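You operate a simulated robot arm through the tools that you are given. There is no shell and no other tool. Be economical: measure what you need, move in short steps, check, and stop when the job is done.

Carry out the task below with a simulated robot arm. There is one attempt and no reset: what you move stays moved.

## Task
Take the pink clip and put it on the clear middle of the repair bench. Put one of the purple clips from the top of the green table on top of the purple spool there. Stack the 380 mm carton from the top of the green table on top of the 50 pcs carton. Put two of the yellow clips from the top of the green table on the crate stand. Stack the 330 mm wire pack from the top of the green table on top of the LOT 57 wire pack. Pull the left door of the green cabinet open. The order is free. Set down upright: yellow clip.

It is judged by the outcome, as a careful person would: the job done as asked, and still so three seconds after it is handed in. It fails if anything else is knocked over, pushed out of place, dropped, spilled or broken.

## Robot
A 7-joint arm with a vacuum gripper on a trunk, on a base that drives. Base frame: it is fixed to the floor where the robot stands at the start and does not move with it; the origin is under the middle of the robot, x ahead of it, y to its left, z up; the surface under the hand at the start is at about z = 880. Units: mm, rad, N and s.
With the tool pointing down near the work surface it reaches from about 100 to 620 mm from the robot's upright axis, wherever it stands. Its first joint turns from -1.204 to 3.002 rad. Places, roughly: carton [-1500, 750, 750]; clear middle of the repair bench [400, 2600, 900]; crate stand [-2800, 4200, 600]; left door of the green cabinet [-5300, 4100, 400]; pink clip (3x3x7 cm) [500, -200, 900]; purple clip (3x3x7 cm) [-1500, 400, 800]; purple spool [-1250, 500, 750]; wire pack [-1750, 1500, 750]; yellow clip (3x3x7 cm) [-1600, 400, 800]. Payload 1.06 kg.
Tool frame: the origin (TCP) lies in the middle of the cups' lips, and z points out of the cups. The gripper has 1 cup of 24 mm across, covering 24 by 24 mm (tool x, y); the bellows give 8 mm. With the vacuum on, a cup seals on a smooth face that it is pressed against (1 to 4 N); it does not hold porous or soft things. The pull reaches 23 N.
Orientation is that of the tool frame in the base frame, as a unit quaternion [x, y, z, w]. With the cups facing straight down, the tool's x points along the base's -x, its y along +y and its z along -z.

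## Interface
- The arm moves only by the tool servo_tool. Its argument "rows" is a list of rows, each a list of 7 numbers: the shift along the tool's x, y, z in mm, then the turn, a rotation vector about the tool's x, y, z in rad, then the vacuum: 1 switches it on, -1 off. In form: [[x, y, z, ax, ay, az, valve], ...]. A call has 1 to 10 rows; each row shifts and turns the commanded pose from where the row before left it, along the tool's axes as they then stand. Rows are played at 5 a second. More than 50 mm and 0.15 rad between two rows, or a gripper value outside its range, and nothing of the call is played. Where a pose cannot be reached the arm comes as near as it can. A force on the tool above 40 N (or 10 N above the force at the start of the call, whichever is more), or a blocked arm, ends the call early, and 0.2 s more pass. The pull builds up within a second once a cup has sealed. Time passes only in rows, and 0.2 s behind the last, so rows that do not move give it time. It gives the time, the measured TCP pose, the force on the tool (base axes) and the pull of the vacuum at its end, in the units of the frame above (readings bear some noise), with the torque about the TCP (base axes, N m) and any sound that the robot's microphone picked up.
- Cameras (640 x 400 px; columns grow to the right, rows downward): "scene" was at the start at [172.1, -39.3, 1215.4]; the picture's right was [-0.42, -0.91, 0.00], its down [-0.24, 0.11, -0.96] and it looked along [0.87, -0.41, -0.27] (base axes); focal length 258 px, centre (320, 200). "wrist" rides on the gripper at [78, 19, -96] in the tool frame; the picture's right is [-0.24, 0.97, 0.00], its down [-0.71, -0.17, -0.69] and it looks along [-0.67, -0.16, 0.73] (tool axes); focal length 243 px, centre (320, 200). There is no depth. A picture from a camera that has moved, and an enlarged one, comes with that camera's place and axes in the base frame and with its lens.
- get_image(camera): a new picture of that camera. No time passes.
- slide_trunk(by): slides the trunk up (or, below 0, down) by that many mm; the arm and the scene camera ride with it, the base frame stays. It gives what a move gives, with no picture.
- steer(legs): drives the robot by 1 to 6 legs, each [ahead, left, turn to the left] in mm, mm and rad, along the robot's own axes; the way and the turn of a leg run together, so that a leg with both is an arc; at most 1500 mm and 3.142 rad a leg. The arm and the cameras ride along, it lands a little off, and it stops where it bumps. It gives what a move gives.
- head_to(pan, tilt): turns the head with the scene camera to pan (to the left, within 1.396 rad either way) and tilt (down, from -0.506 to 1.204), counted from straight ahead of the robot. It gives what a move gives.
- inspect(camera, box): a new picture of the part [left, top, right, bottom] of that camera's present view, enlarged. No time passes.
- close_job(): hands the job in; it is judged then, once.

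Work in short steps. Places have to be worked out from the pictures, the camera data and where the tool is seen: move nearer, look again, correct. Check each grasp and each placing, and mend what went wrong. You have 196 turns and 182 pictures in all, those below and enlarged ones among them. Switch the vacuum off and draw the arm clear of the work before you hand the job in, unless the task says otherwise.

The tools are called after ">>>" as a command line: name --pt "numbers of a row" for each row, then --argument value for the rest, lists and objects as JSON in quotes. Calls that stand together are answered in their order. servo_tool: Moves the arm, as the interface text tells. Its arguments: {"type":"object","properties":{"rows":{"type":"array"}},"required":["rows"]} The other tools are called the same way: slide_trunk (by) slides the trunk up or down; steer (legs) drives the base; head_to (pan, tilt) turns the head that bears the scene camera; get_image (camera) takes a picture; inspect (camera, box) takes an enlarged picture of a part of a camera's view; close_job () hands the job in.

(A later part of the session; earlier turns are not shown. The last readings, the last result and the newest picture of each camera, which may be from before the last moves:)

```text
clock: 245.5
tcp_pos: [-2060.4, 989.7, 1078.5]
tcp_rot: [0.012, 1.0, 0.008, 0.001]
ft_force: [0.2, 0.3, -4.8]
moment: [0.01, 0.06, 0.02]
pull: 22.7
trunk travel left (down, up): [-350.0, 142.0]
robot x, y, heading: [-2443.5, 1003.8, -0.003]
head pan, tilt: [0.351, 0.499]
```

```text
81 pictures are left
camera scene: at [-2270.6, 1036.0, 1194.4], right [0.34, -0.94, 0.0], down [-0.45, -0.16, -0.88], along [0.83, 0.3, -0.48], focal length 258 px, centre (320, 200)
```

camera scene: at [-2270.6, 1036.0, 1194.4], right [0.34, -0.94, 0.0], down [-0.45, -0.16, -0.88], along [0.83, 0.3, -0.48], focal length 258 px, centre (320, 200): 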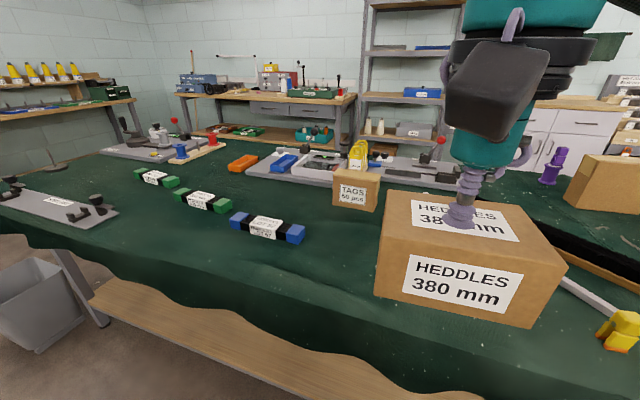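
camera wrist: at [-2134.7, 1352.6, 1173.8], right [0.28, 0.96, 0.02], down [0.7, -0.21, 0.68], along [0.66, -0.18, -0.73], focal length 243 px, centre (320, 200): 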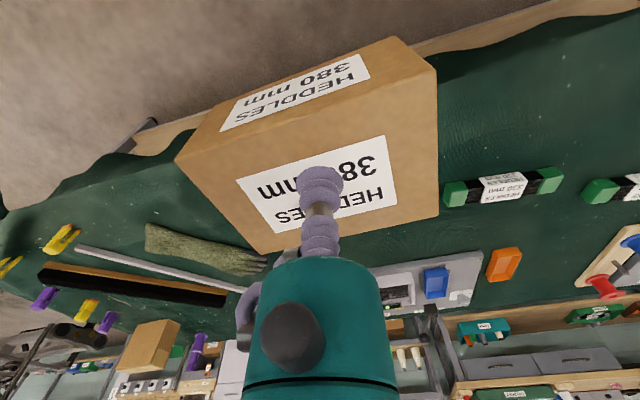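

The carton is labelled "TAGS 50 pcs", at about (-1545,1175). I'll drive left and close up to the table.

>>> steer --legs '[[0, 140, 0], [300, 0, 0]]'

>>> head_to --pan 0.0 --tilt 0.9

>>> get_image --camera "scene"

```text
clock: 249.0
tcp_pos: [-1760.6, 1126.4, 1077.7]
tcp_rot: [0.014, 1.0, 0.009, 0.001]
ft_force: [-0.2, 0.8, -3.2]
moment: [-0.03, 0.08, -0.03]
pull: 23.1
trunk travel left (down, up): [-350.0, 142.0]
robot x, y, heading: [-2143.1, 1142.1, -0.009]
head pan, tilt: [0.351, 0.499]
```

```text
clock: 249.9
tcp_pos: [-1760.7, 1125.8, 1077.2]
tcp_rot: [0.013, 1.0, 0.009, 0.0]
ft_force: [-0.8, 0.5, -3.8]
moment: [0.01, 0.02, -0.02]
pull: 23.0
trunk travel left (down, up): [-350.0, 142.0]
robot x, y, heading: [-2145.6, 1143.6, -0.01]
head pan, tilt: [0.0, 0.901]
```

```text
80 pictures are left
camera scene: at [-1980.2, 1141.2, 1160.6], right [-0.01, -1.0, 0.0], down [-0.78, 0.0, -0.62], along [0.62, 0.0, -0.78], focal length 258 px, centre (320, 200)
```

scene: 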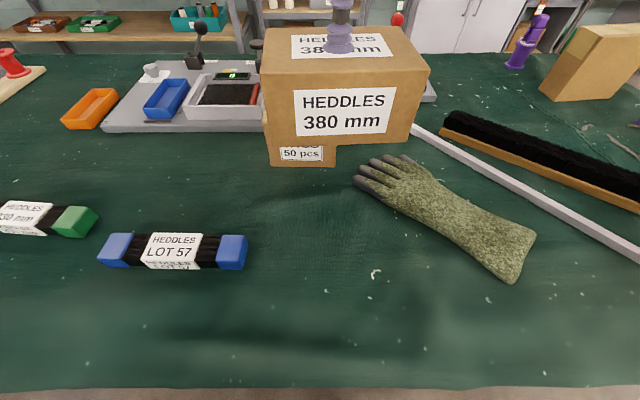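

LOT 57 is the blue pack. I'll zoom in on the 50 pcs carton under the held one.

>>> inspect --camera "scene" --box '[250, 120, 360, 180]'

>>> get_image --camera "wrist"

```text
5.82 times, centred on (305, 150) of scene
camera zoom: at [-1980.2, 1141.2, 1160.6], right [-0.01, -1.0, 0.0], down [-0.78, 0.0, -0.62], along [0.62, 0.0, -0.78], focal length 1504 px, centre (407, 491)
```

zoom: 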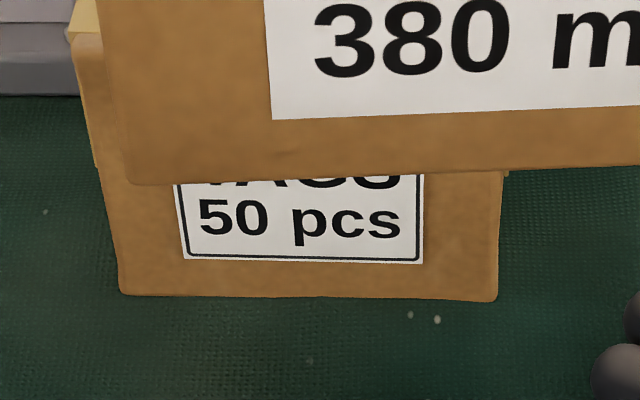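

```text
78 pictures are left
camera wrist: at [-1838.5, 1145.0, 1173.7], right [0.26, 0.96, 0.02], down [0.7, -0.2, 0.68], along [0.66, -0.17, -0.73], focal length 243 px, centre (320, 200)
```

wrist: 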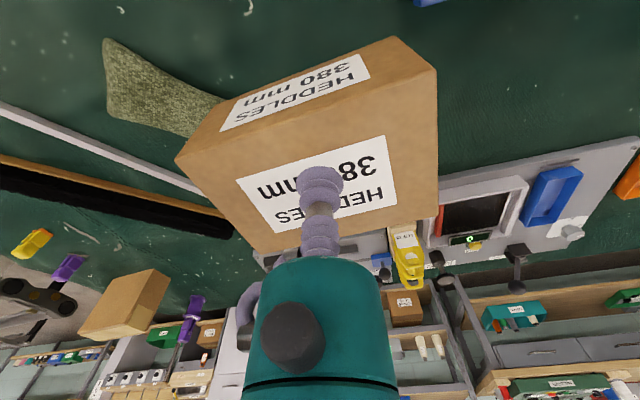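

The 50 pcs carton is tall, with its top near z≈902. I'll move the held carton aside to see the top face fully.

>>> servo_tool --pt "0 -10 -5 0 0 0 1" --pt "0 -20 -5 0 0 0 1" --pt "0 -28 -5 0 0 0 1" --pt "0 -30 -5 0 0 0 1" --pt "0 -30 0 0 0 0 1" --pt "0 -28 0 0 0 0 1" --pt "0 -15 0 0 0 0 1" --pt "0 -5 0 0 0 0 1"

>>> inspect --camera "scene" --box '[200, 40, 440, 190]'

```text
clock: 251.7
tcp_pos: [-1764.9, 959.2, 1095.1]
tcp_rot: [0.014, 1.0, 0.009, 0.001]
ft_force: [0.8, 0.1, -4.4]
moment: [0.03, 0.01, -0.02]
pull: 23.0
trunk travel left (down, up): [-350.0, 142.0]
robot x, y, heading: [-2143.0, 1142.9, -0.004]
head pan, tilt: [0.0, 0.901]
```

```text
2.67 times, centred on (320, 115) of scene
camera zoom: at [-1980.2, 1141.0, 1160.6], right [-0.01, -1.0, 0.0], down [-0.78, 0.0, -0.62], along [0.62, 0.0, -0.78], focal length 689 px, centre (320, 427)
```

zoom: 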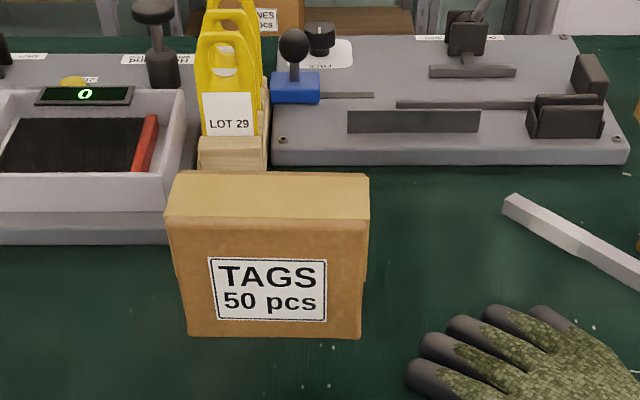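

The 50 pcs carton's top is about 52 mm deep, centred at (-1576,1175,900). I'll bring the held carton over it.

>>> servo_tool --pt "-9 11 0 0 0 0 1" --pt "-18 22 0 0 0 0 1" --pt "-24 29 0 0 0 0 1" --pt "-27 33 0 0 0 0 1" --pt "-27 33 0 0 0 0 1" --pt "-27 33 0 0 0 0 1" --pt "-24 29 0 0 0 0 1" --pt "-18 20 0 0 0 0 1" --pt "-9 11 0 0 0 0 1" --pt "0 0 0 0 0 0 1"

>>> get_image --camera "scene"

```text
clock: 253.9
tcp_pos: [-1584.2, 1169.0, 1097.6]
tcp_rot: [0.014, 1.0, 0.009, 0.002]
ft_force: [-0.1, -0.5, -4.6]
moment: [-0.05, 0.02, 0.05]
pull: 23.3
out of reach, approached as far as the arm can: row 9
trunk travel left (down, up): [-350.0, 142.0]
robot x, y, heading: [-2143.5, 1142.1, -0.007]
head pan, tilt: [0.0, 0.901]
```

```text
76 pictures are left
camera scene: at [-1980.2, 1141.3, 1160.6], right [-0.01, -1.0, 0.0], down [-0.78, 0.0, -0.62], along [0.62, 0.0, -0.78], focal length 258 px, centre (320, 200)
```

scene: 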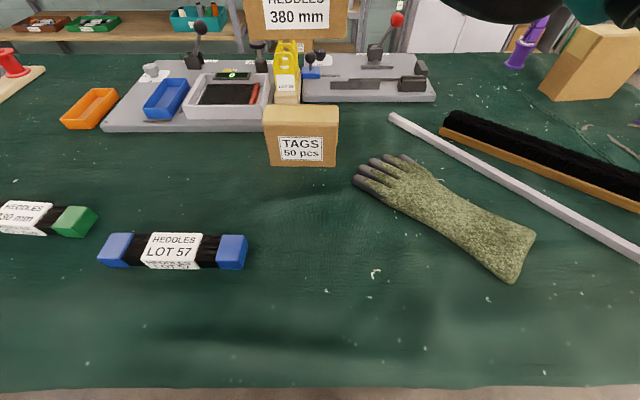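

Reach ends at this height. I'll lower, then correct the last millimetres.

>>> servo_tool --pt "0 0 10 0 0 0 1" --pt "0 0 20 0 0 0 1" --pt "0 0 20 0 0 0 1" --pt "0 0 15 0 0 0 1" --pt "-4 3 5 0 0 0 1" --pt "-4 3 5 0 0 0 1"

>>> head_to --pan 0.0 --tilt 0.6

>>> inspect --camera "scene" --box '[200, 80, 440, 260]'

```text
clock: 255.3
tcp_pos: [-1575.5, 1175.5, 1024.5]
tcp_rot: [0.014, 1.0, 0.009, 0.001]
ft_force: [-0.7, -0.5, -4.1]
moment: [-0.02, 0.03, 0.02]
pull: 22.9
trunk travel left (down, up): [-350.0, 142.0]
robot x, y, heading: [-2141.9, 1143.1, -0.001]
head pan, tilt: [0.0, 0.901]
```

```text
clock: 256.1
tcp_pos: [-1575.5, 1175.7, 1023.5]
tcp_rot: [0.014, 1.0, 0.009, 0.001]
ft_force: [0.7, -0.3, -4.3]
moment: [0.0, 0.03, 0.0]
pull: 23.6
trunk travel left (down, up): [-350.0, 142.0]
robot x, y, heading: [-2142.5, 1140.7, -0.001]
head pan, tilt: [0.0, 0.6]
```

```text
2.22 times, centred on (320, 170) of scene
camera zoom: at [-1967.2, 1141.1, 1185.3], right [-0.01, -1.0, 0.0], down [-0.57, 0.0, -0.82], along [0.82, 0.0, -0.57], focal length 574 px, centre (320, 267)
```

zoom: 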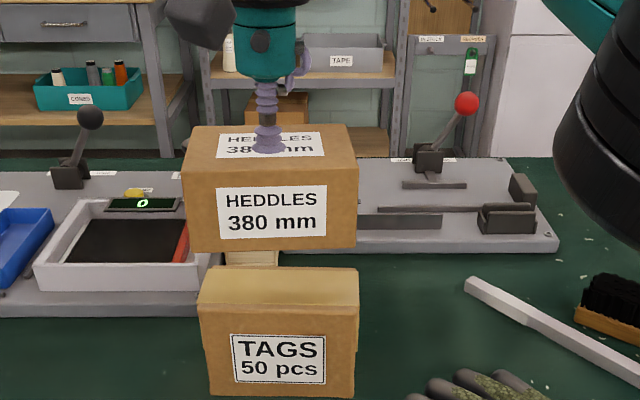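

Well aligned. I'll lower to near contact, with a -3 mm x tweak.

>>> servo_tool --pt "2 0 8 0 0 0 1" --pt "1 0 12 0 0 0 1" --pt "0 0 10 0 0 0 1" --pt "0 0 6 0 0 0 1" --pt "0 0 4 0 0 0 1" --pt "0 0 0 0 0 0 1"

>>> inspect --camera "scene" --box '[200, 80, 440, 260]'

```text
clock: 257.5
tcp_pos: [-1578.2, 1176.5, 981.9]
tcp_rot: [0.014, 1.0, 0.009, 0.0]
ft_force: [-0.3, 0.4, -5.1]
moment: [-0.02, 0.0, 0.02]
pull: 23.3
trunk travel left (down, up): [-350.0, 142.0]
robot x, y, heading: [-2146.0, 1145.5, -0.005]
head pan, tilt: [0.0, 0.6]
```

```text
2.22 times, centred on (320, 170) of scene
camera zoom: at [-1967.2, 1141.1, 1185.3], right [-0.01, -1.0, 0.0], down [-0.57, 0.0, -0.82], along [0.82, 0.0, -0.57], focal length 574 px, centre (320, 267)
```

zoom: 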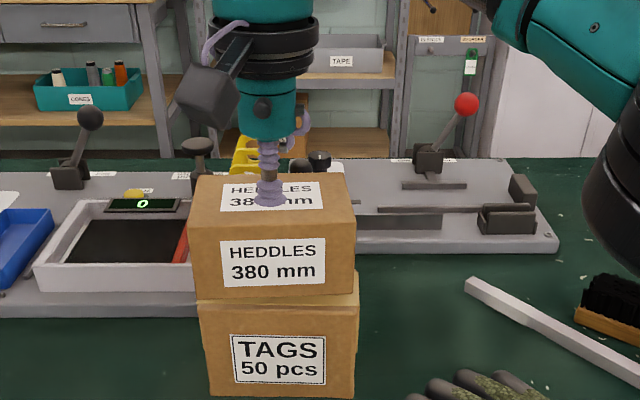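

>>> servo_tool --pt "0 0 3 0 0 0 1" --pt "0 0 3 0 0 0 1" --pt "0 0 2 0 0 0 1" --pt "0 0 2 0 0 0 1" --pt "0 0 0 0 0 0 1"

```text
clock: 258.7
tcp_pos: [-1576.8, 1176.2, 972.3]
tcp_rot: [0.014, 1.0, 0.009, 0.001]
ft_force: [0.7, 1.2, -3.9]
moment: [0.02, 0.03, -0.02]
pull: 22.6
trunk travel left (down, up): [-350.0, 142.0]
robot x, y, heading: [-2142.3, 1141.2, -0.01]
head pan, tilt: [0.0, 0.6]
```

>>> servo_tool --pt "0 0 2 0 0 0 1" --pt "0 0 2 0 0 0 1" --pt "0 0 2 0 0 0 1" --pt "0 0 0 0 0 0 1"

>>> inspect --camera "scene" --box '[240, 130, 380, 260]'

```text
clock: 259.7
tcp_pos: [-1578.3, 1176.6, 966.7]
tcp_rot: [0.014, 1.0, 0.009, 0.002]
ft_force: [1.0, -0.1, -3.0]
moment: [0.0, 0.03, 0.02]
pull: 22.9
trunk travel left (down, up): [-350.0, 142.0]
robot x, y, heading: [-2144.9, 1141.3, -0.007]
head pan, tilt: [0.0, 0.6]
```

```text
3.08 times, centred on (310, 195) of scene
camera zoom: at [-1967.2, 1141.1, 1185.3], right [-0.01, -1.0, 0.0], down [-0.57, 0.0, -0.82], along [0.82, 0.0, -0.57], focal length 795 px, centre (351, 215)
```

zoom: 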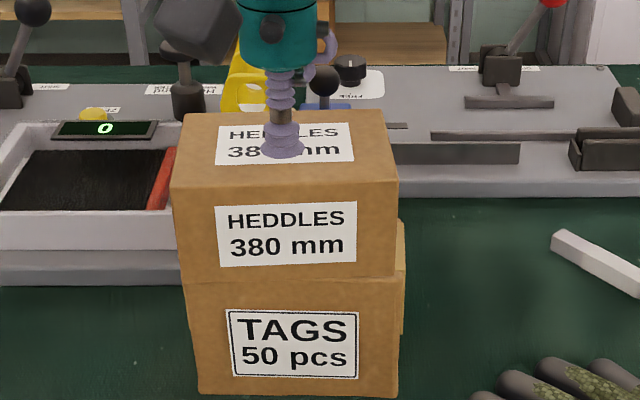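

>>> servo_tool --pt "0 0 1.5 0 0 0 1" --pt "0 0 1.5 0 0 0 1" --pt "0 0 0 0 0 0 1"

```text
clock: 260.5
tcp_pos: [-1578.6, 1177.0, 965.4]
tcp_rot: [0.014, 1.0, 0.01, 0.003]
ft_force: [3.0, 2.3, 9.8]
moment: [-0.08, -0.02, 0.1]
pull: 23.1
trunk travel left (down, up): [-350.0, 142.0]
robot x, y, heading: [-2143.5, 1141.6, -0.004]
head pan, tilt: [0.0, 0.6]
```

Contact, and the centres agree within about 2 mm. I'll release and lift.

>>> servo_tool --pt "0 0 -1 0 0 0 1" --pt "0 0 0 0 0 0 -1" --pt "0 0 0 0 0 0 -1" --pt "0 0 0 0 0 0 -1" --pt "0 0 0 0 0 0 -1" --pt "0 0 -3 0 0 0 -1" --pt "0 0 -8 0 0 0 -1" --pt "0 0 -15 0 0 0 -1" --pt "0 0 -25 0 0 0 -1" --pt "20 0 -30 0 0 0 -1"

>>> get_image --camera "scene"

```text
clock: 262.7
tcp_pos: [-1599.2, 1175.7, 1047.6]
tcp_rot: [0.015, 1.0, 0.008, 0.001]
ft_force: [0.9, 0.1, -0.5]
moment: [0.0, 0.02, 0.01]
pull: 0.0
trunk travel left (down, up): [-350.0, 142.0]
robot x, y, heading: [-2142.5, 1141.9, -0.008]
head pan, tilt: [0.0, 0.6]
```

```text
72 pictures are left
camera scene: at [-1967.8, 1140.9, 1185.4], right [-0.01, -1.0, 0.0], down [-0.56, 0.0, -0.83], along [0.83, 0.0, -0.56], focal length 258 px, centre (320, 200)
```

scene: 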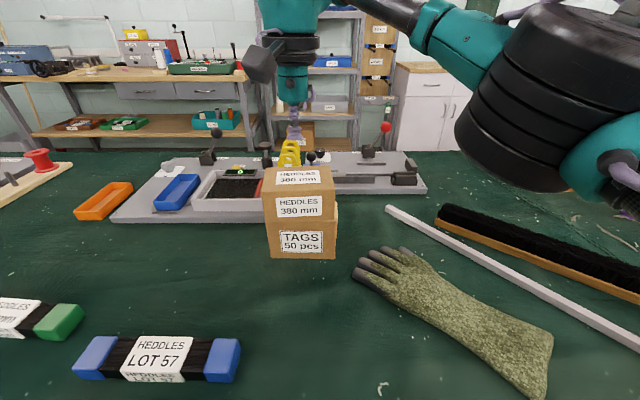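

The carton is stacked. Now the wire packs: I'll retract and shift the base left.

>>> servo_tool --pt "40 0 -10 0 0 0 -1" --pt "45 0 0 0 0 0 -1" --pt "45 0 0 0 0 0 -1" --pt "45 0 0 0 0 0 -1"

>>> steer --legs '[[-30, 320, 0]]'

>>> head_to --pan 0.1 --tilt 0.9

>>> get_image --camera "scene"

>>> get_image --camera "wrist"

```text
clock: 263.7
tcp_pos: [-1773.3, 1180.6, 1055.3]
tcp_rot: [0.015, 1.0, 0.009, 0.002]
ft_force: [0.6, -0.2, 0.4]
moment: [0.0, 0.01, 0.02]
pull: 0.1
trunk travel left (down, up): [-350.0, 142.0]
robot x, y, heading: [-2142.7, 1143.3, -0.006]
head pan, tilt: [0.0, 0.6]
```

```text
clock: 267.0
tcp_pos: [-1801.1, 1498.1, 1055.6]
tcp_rot: [0.014, 1.0, 0.009, 0.002]
ft_force: [-0.3, 0.8, -0.7]
moment: [-0.02, 0.02, 0.0]
pull: 0.1
trunk travel left (down, up): [-350.0, 142.0]
robot x, y, heading: [-2169.4, 1459.2, -0.003]
head pan, tilt: [0.0, 0.6]
```

```text
clock: 267.8
tcp_pos: [-1801.4, 1497.6, 1055.0]
tcp_rot: [0.015, 1.0, 0.009, 0.003]
ft_force: [0.4, -0.3, -0.1]
moment: [0.01, -0.01, -0.01]
pull: 0.2
trunk travel left (down, up): [-350.0, 142.0]
robot x, y, heading: [-2169.6, 1460.0, -0.004]
head pan, tilt: [0.099, 0.901]
```

```text
71 pictures are left
camera scene: at [-2008.7, 1465.9, 1160.7], right [0.09, -1.0, 0.0], down [-0.78, -0.07, -0.62], along [0.62, 0.06, -0.78], focal length 258 px, centre (320, 200)
```

scene: 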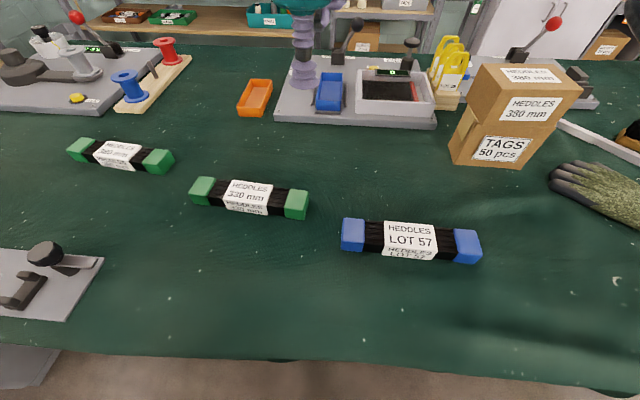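

```text
70 pictures are left
camera wrist: at [-1879.0, 1517.0, 1151.1], right [0.26, 0.96, 0.02], down [0.7, -0.2, 0.68], along [0.66, -0.17, -0.73], focal length 243 px, centre (320, 200)
```

wrist: 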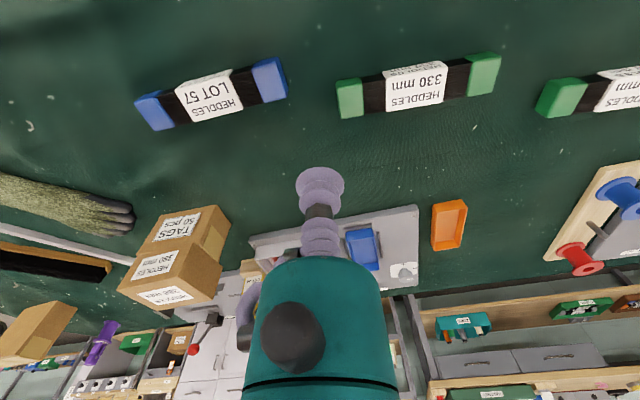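

The 330 mm pack's label centre is about (-1736,1613,825) and LOT 57's about (-1799,1348,825). I'll go above the 330 pack.

>>> servo_tool --pt "-10.3 19.6 30 0 0 0 -1" --pt "-10.3 19.6 30 0 0 0 -1" --pt "-10.3 19.6 30 0 0 0 -1" --pt "-10.3 19.6 30 0 0 0 -1" --pt "-10.3 19.6 30 0 0 0 -1" --pt "-10.3 19.6 25 0 0 0 -1" --pt "0 0 0 0 0 0 -1"

>>> get_image --camera "wrist"

>>> inspect --camera "scene" --box '[160, 110, 360, 240]'

```text
clock: 269.4
tcp_pos: [-1734.4, 1615.1, 881.3]
tcp_rot: [0.015, 1.0, 0.008, 0.003]
ft_force: [0.1, -0.4, 0.2]
moment: [0.02, -0.02, 0.03]
pull: 0.0
trunk travel left (down, up): [-350.0, 142.0]
robot x, y, heading: [-2170.9, 1456.1, -0.005]
head pan, tilt: [0.099, 0.901]
```

```text
69 pictures are left
camera wrist: at [-1813.4, 1635.5, 977.1], right [0.26, 0.96, 0.02], down [0.7, -0.2, 0.68], along [0.66, -0.17, -0.73], focal length 243 px, centre (320, 200)
```

wrist: 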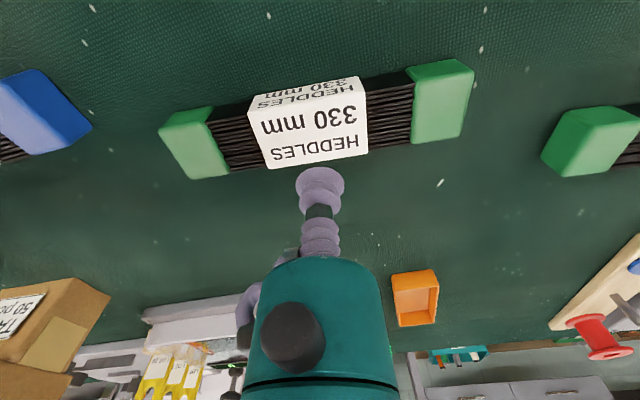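

```text
3.08 times, centred on (260, 175) of scene
camera zoom: at [-2008.7, 1465.9, 1160.6], right [0.09, -1.0, 0.0], down [-0.78, -0.07, -0.62], along [0.62, 0.06, -0.78], focal length 795 px, centre (505, 277)
```

zoom: 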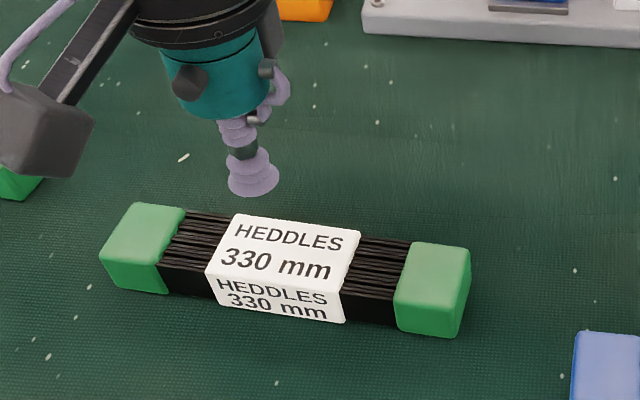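

I'll correct by (-6,-2) and descend onto the label.

>>> servo_tool --pt "6 -2 20 0 0 0 1" --pt "0 0 15 0 0 0 1" --pt "0 0 8 0 0 0 1" --pt "0 0 4 0 0 0 1" --pt "0 0 3 0 0 0 1" --pt "0 0 0 0 0 0 1"

>>> inspect --camera "scene" --box '[160, 110, 360, 240]'

```text
clock: 270.8
tcp_pos: [-1740.5, 1614.9, 831.9]
tcp_rot: [0.015, 1.0, 0.008, 0.002]
ft_force: [-0.4, 0.3, -0.3]
moment: [-0.03, 0.0, -0.02]
pull: 23.5
trunk travel left (down, up): [-350.0, 142.0]
robot x, y, heading: [-2172.5, 1464.2, -0.005]
head pan, tilt: [0.099, 0.901]
```

```text
3.08 times, centred on (260, 175) of scene
camera zoom: at [-2008.5, 1466.0, 1160.6], right [0.09, -1.0, 0.0], down [-0.78, -0.07, -0.62], along [0.62, 0.06, -0.78], focal length 795 px, centre (505, 277)
```

zoom: 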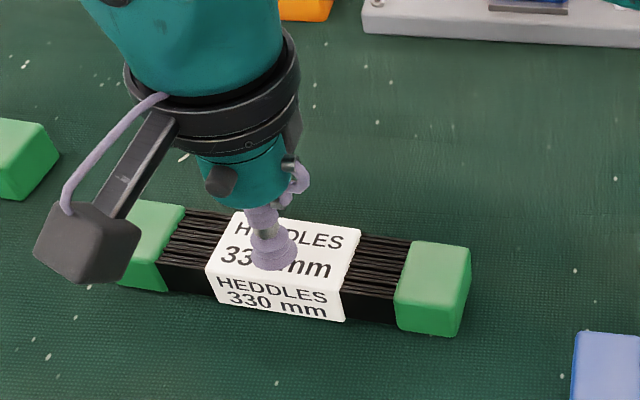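

Sealed already. I'll lift slowly.

>>> servo_tool --pt "0 0 -2 0 0 0 1" --pt "0 0 -5 0 0 0 1" --pt "0 0 -8 0 0 0 1" --pt "0 0 -12 0 0 0 1" --pt "0 0 -16 0 0 0 1" --pt "0 0 -18 0 0 -0.02 1" --pt "0 0 -16 0 0 -0.02 1" --pt "0 0 -10 0 0 0 1" --pt "0 0 -5 0 0 0 1"

>>> get_image --camera "scene"

```text
clock: 272.8
tcp_pos: [-1741.3, 1614.7, 924.3]
tcp_rot: [-0.006, 1.0, 0.009, 0.001]
ft_force: [-0.4, 0.0, -5.1]
moment: [0.01, 0.02, 0.02]
pull: 22.3
trunk travel left (down, up): [-350.0, 142.0]
robot x, y, heading: [-2167.6, 1455.5, -0.003]
head pan, tilt: [0.099, 0.901]
```

```text
66 pictures are left
camera scene: at [-2008.5, 1466.0, 1160.6], right [0.09, -1.0, 0.0], down [-0.78, -0.07, -0.62], along [0.62, 0.06, -0.78], focal length 258 px, centre (320, 200)
```

scene: 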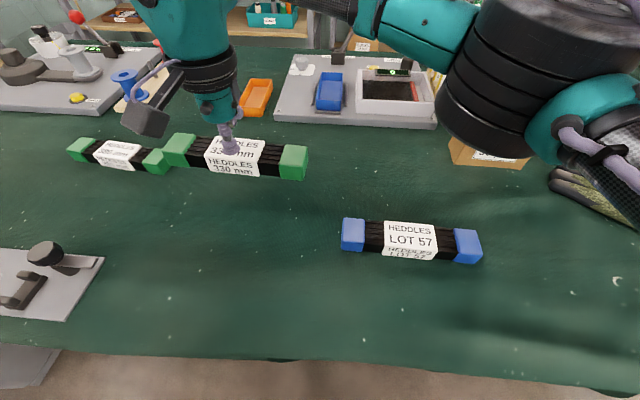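

Held at about 0.5 kg. I'll drive the base so the pack comes over LOT 57.

>>> steer --legs '[[-60, -264, 0]]'

>>> get_image --camera "scene"

>>> get_image --camera "wrist"

```text
clock: 275.7
tcp_pos: [-1803.4, 1350.7, 924.0]
tcp_rot: [-0.005, 1.0, 0.009, 0.001]
ft_force: [0.0, 0.2, -4.0]
moment: [0.0, 0.01, 0.0]
pull: 23.0
trunk travel left (down, up): [-350.0, 142.0]
robot x, y, heading: [-2234.0, 1196.2, -0.005]
head pan, tilt: [0.099, 0.901]
```

```text
65 pictures are left
camera scene: at [-2070.4, 1202.8, 1160.6], right [0.09, -1.0, 0.0], down [-0.78, -0.07, -0.62], along [0.62, 0.06, -0.78], focal length 258 px, centre (320, 200)
```

scene: 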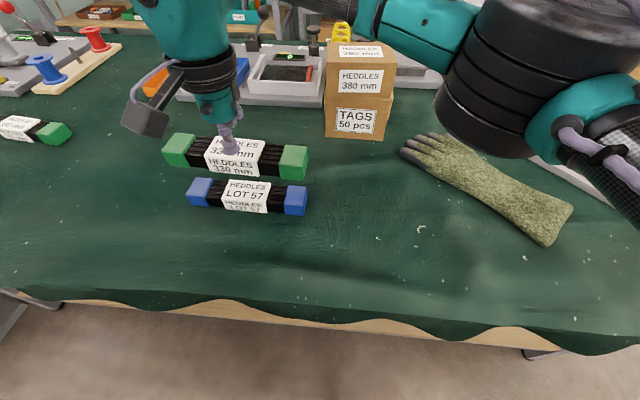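

```text
64 pictures are left
camera wrist: at [-1881.9, 1366.9, 1020.0], right [0.22, 0.97, 0.02], down [0.71, -0.18, 0.68], along [0.67, -0.14, -0.73], focal length 243 px, centre (320, 200)
```

wrist: 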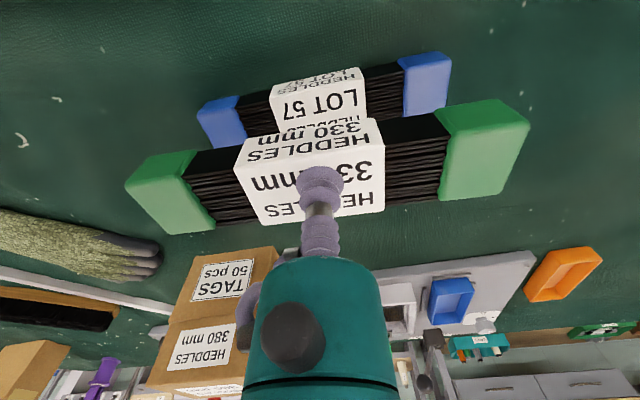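

Relative offset to LOT 57 is about (+2.5,+5) with a tiny yaw. I'll correct and lower.

>>> servo_tool --pt "-2.5 5 5 0 0 -0.02 1" --pt "0 0 10 0 0 0 1" --pt "0 0 12 0 0 0 1" --pt "0 0 10 0 0 0 1" --pt "0 0 6 0 0 0 1" --pt "0 0 3 0 0 0 1" --pt "0 0 0 0 0 0 1"

>>> inspect --camera "scene" --box '[150, 110, 350, 240]'

>>> inspect --camera "wrist" --box '[100, 30, 560, 260]'

```text
clock: 277.3
tcp_pos: [-1799.8, 1356.2, 877.2]
tcp_rot: [-0.016, 1.0, 0.008, 0.002]
ft_force: [0.2, 0.0, -3.6]
moment: [0.03, -0.01, 0.0]
pull: 23.3
trunk travel left (down, up): [-350.0, 142.0]
robot x, y, heading: [-2234.2, 1194.7, -0.013]
head pan, tilt: [0.099, 0.901]
```

```text
3.08 times, centred on (250, 175) of scene
camera zoom: at [-2070.4, 1202.9, 1160.6], right [0.09, -1.0, 0.0], down [-0.78, -0.07, -0.62], along [0.62, 0.06, -0.78], focal length 795 px, centre (535, 277)
```

zoom: 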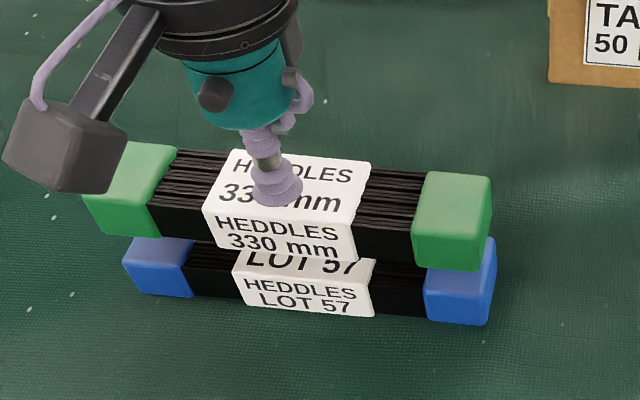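

```text
1.39 times, centred on (330, 145) of wrist
camera zoom: at [-1879.6, 1371.2, 973.8], right [0.2, 0.98, 0.02], down [0.71, -0.16, 0.68], along [0.67, -0.13, -0.73], focal length 338 px, centre (306, 276)
```

zoom: 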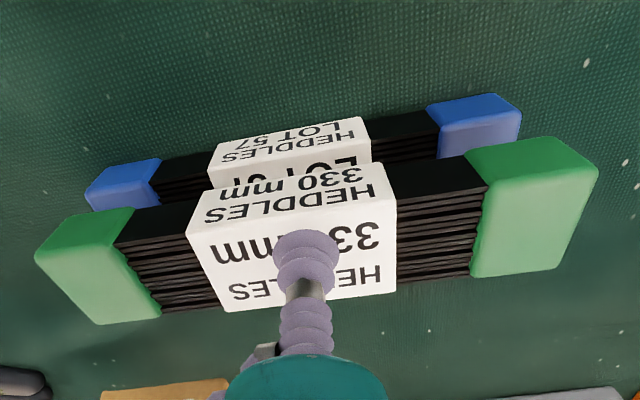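

Slight offsets remain: I'll shift (-3,-4) and come down closer.

>>> servo_tool --pt "3 -4 2 0 0 0 1" --pt "0 0 3 0 0 0 1" --pt "0 0 2 0 0 0 1" --pt "0 0 0 0 0 0 1"

>>> inspect --camera "scene" --box '[150, 110, 350, 240]'

```text
clock: 278.3
tcp_pos: [-1804.3, 1352.3, 871.4]
tcp_rot: [-0.016, 1.0, 0.01, 0.002]
ft_force: [0.0, -1.0, -3.8]
moment: [-0.02, 0.0, 0.03]
pull: 22.8
trunk travel left (down, up): [-350.0, 142.0]
robot x, y, heading: [-2232.5, 1195.2, -0.009]
head pan, tilt: [0.099, 0.901]
```

```text
3.08 times, centred on (250, 175) of scene
camera zoom: at [-2070.4, 1202.9, 1160.6], right [0.09, -1.0, 0.0], down [-0.78, -0.07, -0.62], along [0.62, 0.06, -0.78], focal length 795 px, centre (535, 277)
```

zoom: 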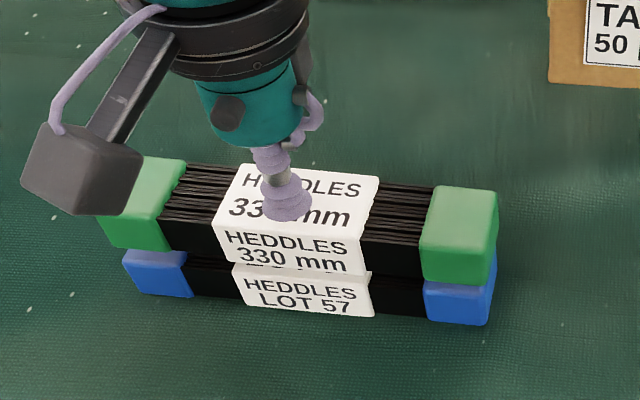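

Nicely aligned. I'll lower until contact.

>>> servo_tool --pt "0 0 2 0 0 0 1" --pt "0 0 2 0 0 0 1" --pt "0 0 1.5 0 0 0 1" --pt "0 0 0 0 0 0 1"

```text
clock: 279.3
tcp_pos: [-1802.9, 1352.9, 866.2]
tcp_rot: [-0.016, 1.0, 0.008, 0.002]
ft_force: [0.2, 0.0, -3.2]
moment: [0.04, 0.02, 0.03]
pull: 22.9
trunk travel left (down, up): [-350.0, 142.0]
robot x, y, heading: [-2233.8, 1195.6, -0.01]
head pan, tilt: [0.099, 0.901]
```

>>> servo_tool --pt "0 0 1.5 0 0 0 1" --pt "0 0 1.5 0 0 0 1" --pt "0 0 1.5 0 0 0 1" --pt "0 0 0 0 0 0 1"

>>> inspect --camera "scene" --box '[150, 110, 350, 240]'

```text
clock: 280.3
tcp_pos: [-1803.0, 1353.6, 860.5]
tcp_rot: [-0.017, 1.0, 0.008, 0.001]
ft_force: [0.7, 1.4, -2.9]
moment: [-0.13, 0.03, 0.01]
pull: 22.8
trunk travel left (down, up): [-350.0, 142.0]
robot x, y, heading: [-2235.0, 1196.4, -0.012]
head pan, tilt: [0.099, 0.901]
```

```text
3.08 times, centred on (250, 175) of scene
camera zoom: at [-2070.4, 1203.0, 1160.6], right [0.09, -1.0, 0.0], down [-0.78, -0.07, -0.62], along [0.62, 0.06, -0.78], focal length 795 px, centre (535, 277)
```

zoom: 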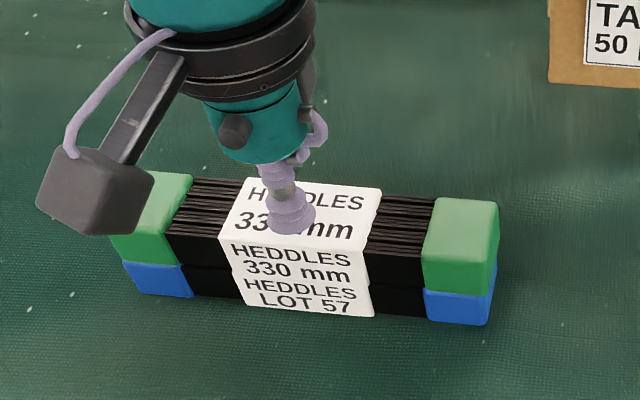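

>>> servo_tool --pt "0 0 1 0 0 0 1" --pt "0 0 1 0 0 0 1" --pt "0 0 0 0 0 0 1"

```text
clock: 281.1
tcp_pos: [-1803.5, 1352.5, 859.9]
tcp_rot: [-0.015, 1.0, 0.01, 0.003]
ft_force: [2.8, 0.9, 13.2]
moment: [-0.16, 0.03, 0.06]
pull: 23.4
trunk travel left (down, up): [-350.0, 142.0]
robot x, y, heading: [-2232.9, 1197.6, -0.011]
head pan, tilt: [0.099, 0.901]
```

Contact. I'll ease, release and lift.

>>> servo_tool --pt "0 0 -1 0 0 0 1" --pt "0 0 0 0 0 0 -1" --pt "0 0 0 0 0 0 -1" --pt "0 0 0 0 0 0 -1" --pt "0 0 0 0 0 0 -1" --pt "0 0 -3 0 0 0 -1" --pt "0 0 -8 0 0 0 -1" --pt "0 0 -20 0 0 0 -1" --pt "0 0 -40 0 0 0 -1" --pt "0 0 -45 0 0 0 -1"

>>> inspect --camera "scene" --box '[150, 40, 470, 240]'

```text
clock: 283.3
tcp_pos: [-1806.0, 1351.1, 975.0]
tcp_rot: [-0.015, 1.0, 0.008, 0.001]
ft_force: [0.3, 1.0, -0.2]
moment: [0.01, -0.02, 0.03]
pull: 0.1
trunk travel left (down, up): [-350.0, 142.0]
robot x, y, heading: [-2233.9, 1191.4, -0.007]
head pan, tilt: [0.099, 0.901]
```

```text
2.00 times, centred on (310, 140) of scene
camera zoom: at [-2070.8, 1202.9, 1160.6], right [0.09, -1.0, 0.0], down [-0.78, -0.07, -0.62], along [0.62, 0.06, -0.78], focal length 517 px, centre (340, 320)
```

zoom: 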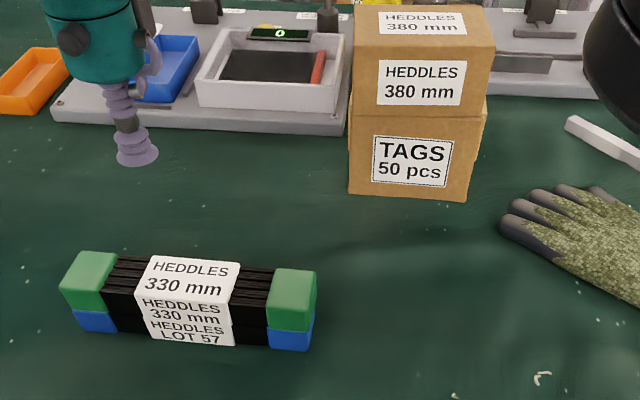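

Both stacks are good. Next the yellow clips: I'll raise the tool and drive right along the table.

>>> servo_tool --pt "30 0 -35 0 0 0 -1" --pt "20 -20 -35 0 0 0 -1" --pt "0 -45 0 0 0 0 -1" --pt "0 -45 0 0 0 0 -1" --pt "0 -45 0 0 0 0 -1"

>>> steer --legs '[[0, -600, 0]]'

>>> head_to --pan -0.1 --tilt 0.7

>>> get_image --camera "scene"

>>> get_image --camera "wrist"

```text
clock: 284.5
tcp_pos: [-1849.6, 1192.3, 1042.5]
tcp_rot: [-0.016, 1.0, 0.009, 0.002]
ft_force: [1.0, -1.0, 0.4]
moment: [0.01, 0.0, -0.02]
pull: 0.1
trunk travel left (down, up): [-350.0, 142.0]
robot x, y, heading: [-2230.4, 1197.8, -0.006]
head pan, tilt: [0.099, 0.901]
```

```text
clock: 290.3
tcp_pos: [-1853.2, 591.7, 1040.8]
tcp_rot: [-0.015, 1.0, 0.008, 0.001]
ft_force: [0.5, 0.2, 0.0]
moment: [0.0, 0.03, 0.01]
pull: 0.0
trunk travel left (down, up): [-350.0, 142.0]
robot x, y, heading: [-2239.6, 597.0, -0.001]
head pan, tilt: [0.099, 0.901]
```

```text
clock: 291.0
tcp_pos: [-1853.4, 592.7, 1042.3]
tcp_rot: [-0.015, 1.0, 0.008, 0.001]
ft_force: [-0.4, -0.2, -0.1]
moment: [0.04, 0.0, 0.0]
pull: 0.0
trunk travel left (down, up): [-350.0, 142.0]
robot x, y, heading: [-2237.6, 593.2, -0.008]
head pan, tilt: [-0.099, 0.7]
```

```text
58 pictures are left
camera scene: at [-2065.6, 585.0, 1176.7], right [-0.11, -0.99, 0.0], down [-0.64, 0.07, -0.76], along [0.76, -0.08, -0.64], focal length 258 px, centre (320, 200)
```

scene: 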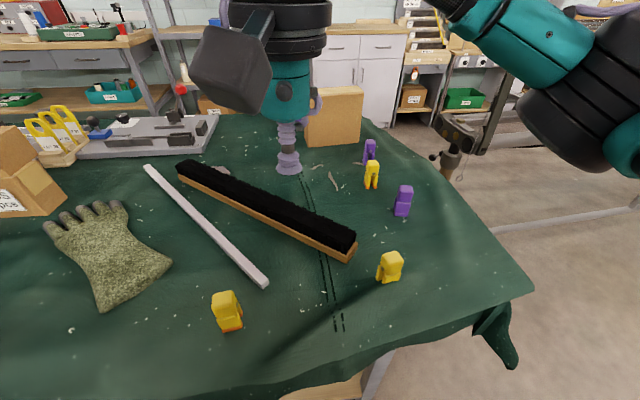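

```text
57 pictures are left
camera wrist: at [-1932.7, 606.6, 1137.6], right [0.21, 0.98, 0.02], down [0.71, -0.16, 0.68], along [0.67, -0.13, -0.73], focal length 243 px, centre (320, 200)
```

wrist: 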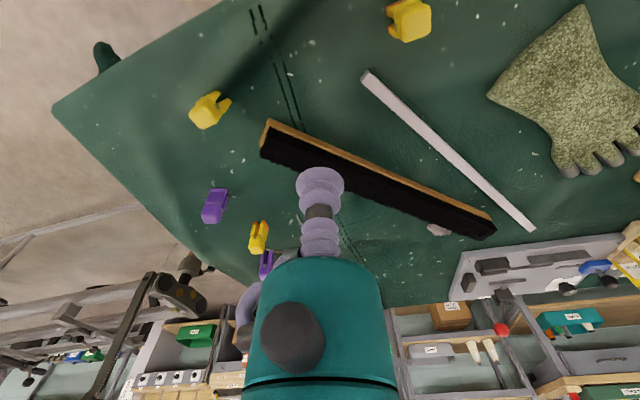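

Three yellow clips are standing here. The nearest (Y1) has its top at about (-1880,688,866); I'll move above it.

>>> servo_tool --pt "6 24 36 0 0 0 -1" --pt "6 24 36 0 0 0 -1" --pt "6 24 36 0 0 0 -1" --pt "6 24 36 0 0 0 -1" --pt "0 0 0 0 0 0 -1"

>>> inspect --camera "wrist" --box '[250, 60, 410, 200]'

```text
clock: 292.2
tcp_pos: [-1880.8, 689.4, 899.0]
tcp_rot: [-0.016, 1.0, 0.009, 0.001]
ft_force: [-0.7, -0.8, 0.0]
moment: [-0.02, 0.01, 0.02]
pull: 0.0
trunk travel left (down, up): [-350.0, 142.0]
robot x, y, heading: [-2237.0, 593.4, -0.003]
head pan, tilt: [-0.099, 0.7]
```

```text
2.86 times, centred on (330, 130) of wrist
camera zoom: at [-1959.4, 704.5, 994.0], right [0.21, 0.98, 0.02], down [0.71, -0.16, 0.68], along [0.67, -0.13, -0.73], focal length 693 px, centre (291, 400)
```

zoom: 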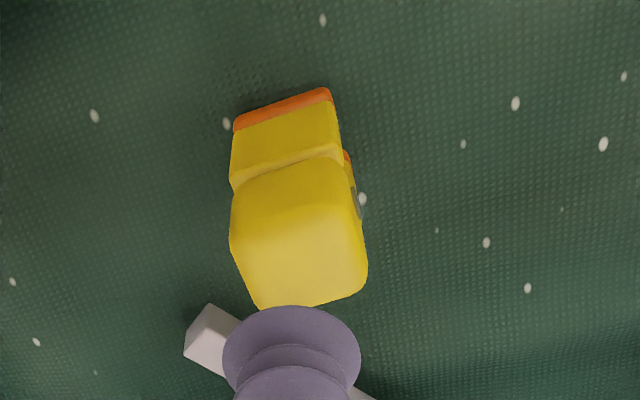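

Top centre about (-1882,692). I'll descend gently with the vacuum on.

>>> servo_tool --pt "1 3 15 0 0 0 1" --pt "0 0 9 0 0 0 1" --pt "0 0 3 0 0 0 1" --pt "0 0 2 0 0 0 1" --pt "0 0 2 0 0 0 1" --pt "0 0 0 0 0 0 1" --pt "0 0 0 0 0 0 1"

```text
clock: 293.8
tcp_pos: [-1880.6, 692.2, 867.5]
tcp_rot: [-0.015, 1.0, 0.009, 0.002]
ft_force: [-0.4, -0.2, -0.5]
moment: [0.03, -0.02, -0.02]
pull: 22.5
trunk travel left (down, up): [-350.0, 142.0]
robot x, y, heading: [-2235.3, 595.2, -0.007]
head pan, tilt: [-0.099, 0.7]
```

Sealed at 22.5 N. I'll lift slowly and tuck in.

>>> servo_tool --pt "0 0 -2 0 0 0 1" --pt "0 0 -5 0 0 0 1" --pt "0 0 -9 0 0 0 1" --pt "0 0 -14 0 0 0 1" --pt "0 0 -20 0 0 0 1" --pt "0 0 -22 0 0 0 1" --pt "0 0 -22 0 0 0 1" --pt "0 -5 -20 0 0 0 1" --pt "0 -10 -15 0 0 0 1" --pt "0 -10 -8 0 0 0 1"

>>> servo_tool --pt "0 -12 0 0 0 0 1" --pt "0 -18 0 0 0 0 1" --pt "0 -18 0 0 0 0 1" --pt "0 -12 0 0 0 0 1" --pt "0 -6 0 0 0 0 1"

>>> steer --legs '[[-180, 0, 0], [0, 1300, 0], [0, 1100, 0], [0, 0, 1.57]]'

>>> head_to --pan 0.15 --tilt 0.35

>>> get_image --camera "scene"

```text
clock: 296.0
tcp_pos: [-1880.4, 664.8, 1005.4]
tcp_rot: [-0.015, 1.0, 0.009, 0.002]
ft_force: [-0.1, -0.2, -0.2]
moment: [0.0, 0.02, 0.03]
pull: 22.3
trunk travel left (down, up): [-350.0, 142.0]
robot x, y, heading: [-2239.5, 592.9, -0.008]
head pan, tilt: [-0.099, 0.7]
```

```text
clock: 297.2
tcp_pos: [-1879.5, 600.0, 1003.6]
tcp_rot: [-0.014, 1.0, 0.009, 0.002]
ft_force: [-0.7, 0.5, 0.1]
moment: [0.03, -0.05, 0.02]
pull: 22.6
trunk travel left (down, up): [-350.0, 142.0]
robot x, y, heading: [-2238.2, 596.0, -0.008]
head pan, tilt: [-0.099, 0.7]
```

```text
clock: 323.4
tcp_pos: [-2430.0, 3353.2, 1003.5]
tcp_rot: [0.728, -0.685, -0.008, 0.005]
ft_force: [-0.4, -0.1, 0.4]
moment: [0.0, -0.03, 0.01]
pull: 23.0
trunk travel left (down, up): [-350.0, 142.0]
robot x, y, heading: [-2416.4, 2996.6, 1.593]
head pan, tilt: [-0.099, 0.7]
```

```text
clock: 324.2
tcp_pos: [-2429.5, 3353.3, 1004.0]
tcp_rot: [0.727, -0.686, -0.007, 0.006]
ft_force: [-1.0, 0.5, 0.1]
moment: [-0.01, 0.01, -0.01]
pull: 23.0
trunk travel left (down, up): [-350.0, 142.0]
robot x, y, heading: [-2412.0, 2995.0, 1.593]
head pan, tilt: [0.15, 0.351]
```

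```text
55 pictures are left
camera scene: at [-2434.6, 3177.6, 1208.1], right [0.99, 0.17, 0.0], down [0.06, -0.34, -0.94], along [-0.16, 0.93, -0.34], focal length 258 px, centre (320, 200)
```

scene: 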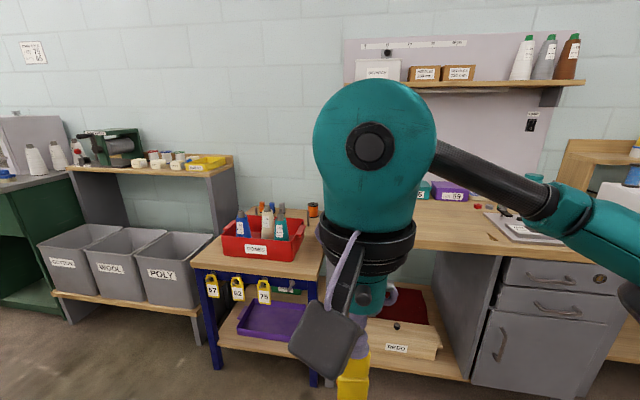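

The blue-legged stand with the red crate is the crate stand. I'll drive nearer to view its top.

>>> steer --legs '[[0, 270, -0.02], [330, 0, 0]]'

>>> head_to --pan 0.25 --tilt 0.7

>>> get_image --camera "scene"

```text
clock: 328.9
tcp_pos: [-2694.1, 3681.2, 1003.8]
tcp_rot: [0.722, -0.692, -0.008, 0.006]
ft_force: [-0.1, 0.2, -0.8]
moment: [0.0, 0.02, 0.0]
pull: 22.8
trunk travel left (down, up): [-350.0, 142.0]
robot x, y, heading: [-2686.9, 3323.2, 1.576]
head pan, tilt: [0.15, 0.351]
```

```text
clock: 329.8
tcp_pos: [-2693.3, 3680.4, 1004.5]
tcp_rot: [0.722, -0.692, -0.007, 0.006]
ft_force: [-0.4, 0.8, -0.4]
moment: [0.03, -0.01, 0.02]
pull: 22.8
trunk travel left (down, up): [-350.0, 142.0]
robot x, y, heading: [-2686.2, 3320.8, 1.571]
head pan, tilt: [0.25, 0.7]
```

```text
54 pictures are left
camera scene: at [-2708.3, 3495.5, 1176.8], right [0.97, 0.25, 0.0], down [0.16, -0.62, -0.77], along [-0.19, 0.74, -0.64], focal length 258 px, centre (320, 200)
```

scene: 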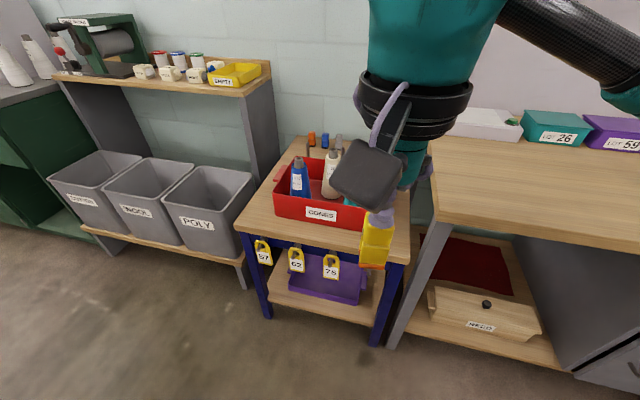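

>>> get_image --camera "wrist"

```text
53 pictures are left
camera wrist: at [-2707.2, 3601.7, 1099.7], right [-0.98, 0.19, 0.02], down [0.15, 0.71, 0.68], along [0.12, 0.67, -0.73], focal length 243 px, centre (320, 200)
```

wrist: 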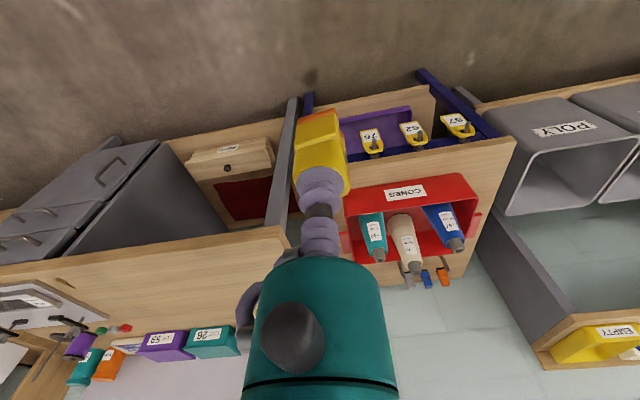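

>>> inspect --camera "scene" --box '[220, 120, 440, 280]'

>>> inspect --camera "wrist" --box '[280, 80, 540, 300]'

```text
2.50 times, centred on (330, 200) of scene
camera zoom: at [-2708.3, 3495.5, 1176.8], right [0.97, 0.25, 0.0], down [0.16, -0.62, -0.77], along [-0.19, 0.74, -0.64], focal length 646 px, centre (295, 200)
```

zoom: 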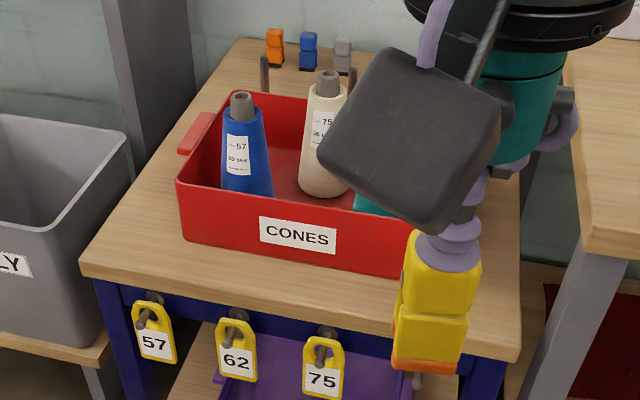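

```text
1.82 times, centred on (410, 190) of wrist
camera zoom: at [-2707.2, 3601.7, 1099.7], right [-0.98, 0.19, 0.02], down [0.15, 0.71, 0.68], along [0.12, 0.67, -0.73], focal length 441 px, centre (156, 218)
```

zoom: 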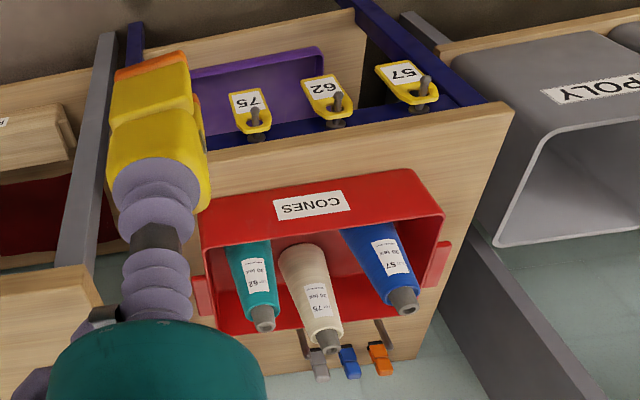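

The stand's left strip, between the crate and its left edge, is a clear 95 mm wide; I'll set the clips there at about (-3052, 4085) and (-3050, 4015). Driving across.

>>> steer --legs '[[0, 310, 0], [220, 0, 0]]'

>>> head_to --pan 0.0 --tilt 0.8

>>> get_image --camera "scene"

```text
clock: 334.4
tcp_pos: [-3005.6, 3897.8, 1004.2]
tcp_rot: [0.721, -0.693, -0.007, 0.005]
ft_force: [0.1, 0.7, -0.2]
moment: [0.04, -0.02, -0.02]
pull: 22.8
trunk travel left (down, up): [-350.0, 142.0]
robot x, y, heading: [-2996.2, 3540.4, 1.574]
head pan, tilt: [0.25, 0.7]
```

```text
clock: 335.1
tcp_pos: [-3004.3, 3899.0, 1004.1]
tcp_rot: [0.721, -0.693, -0.007, 0.005]
ft_force: [0.6, 0.1, 0.4]
moment: [0.0, -0.02, 0.0]
pull: 23.1
trunk travel left (down, up): [-350.0, 142.0]
robot x, y, heading: [-2991.3, 3539.5, 1.575]
head pan, tilt: [0.0, 0.799]
```

```text
50 pictures are left
camera scene: at [-2999.3, 3711.6, 1168.5], right [1.0, 0.0, 0.0], down [0.0, -0.72, -0.7], along [0.0, 0.7, -0.72], focal length 258 px, centre (320, 200)
```

scene: 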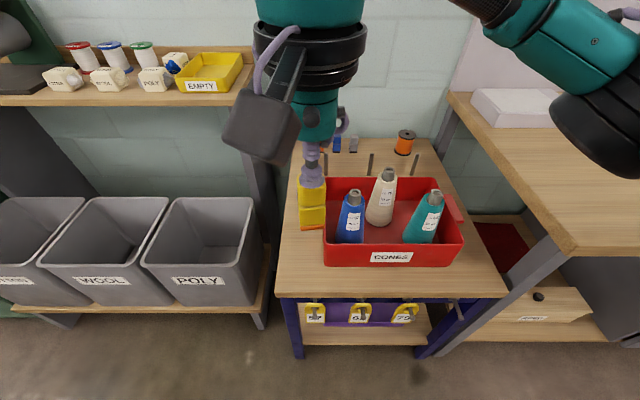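

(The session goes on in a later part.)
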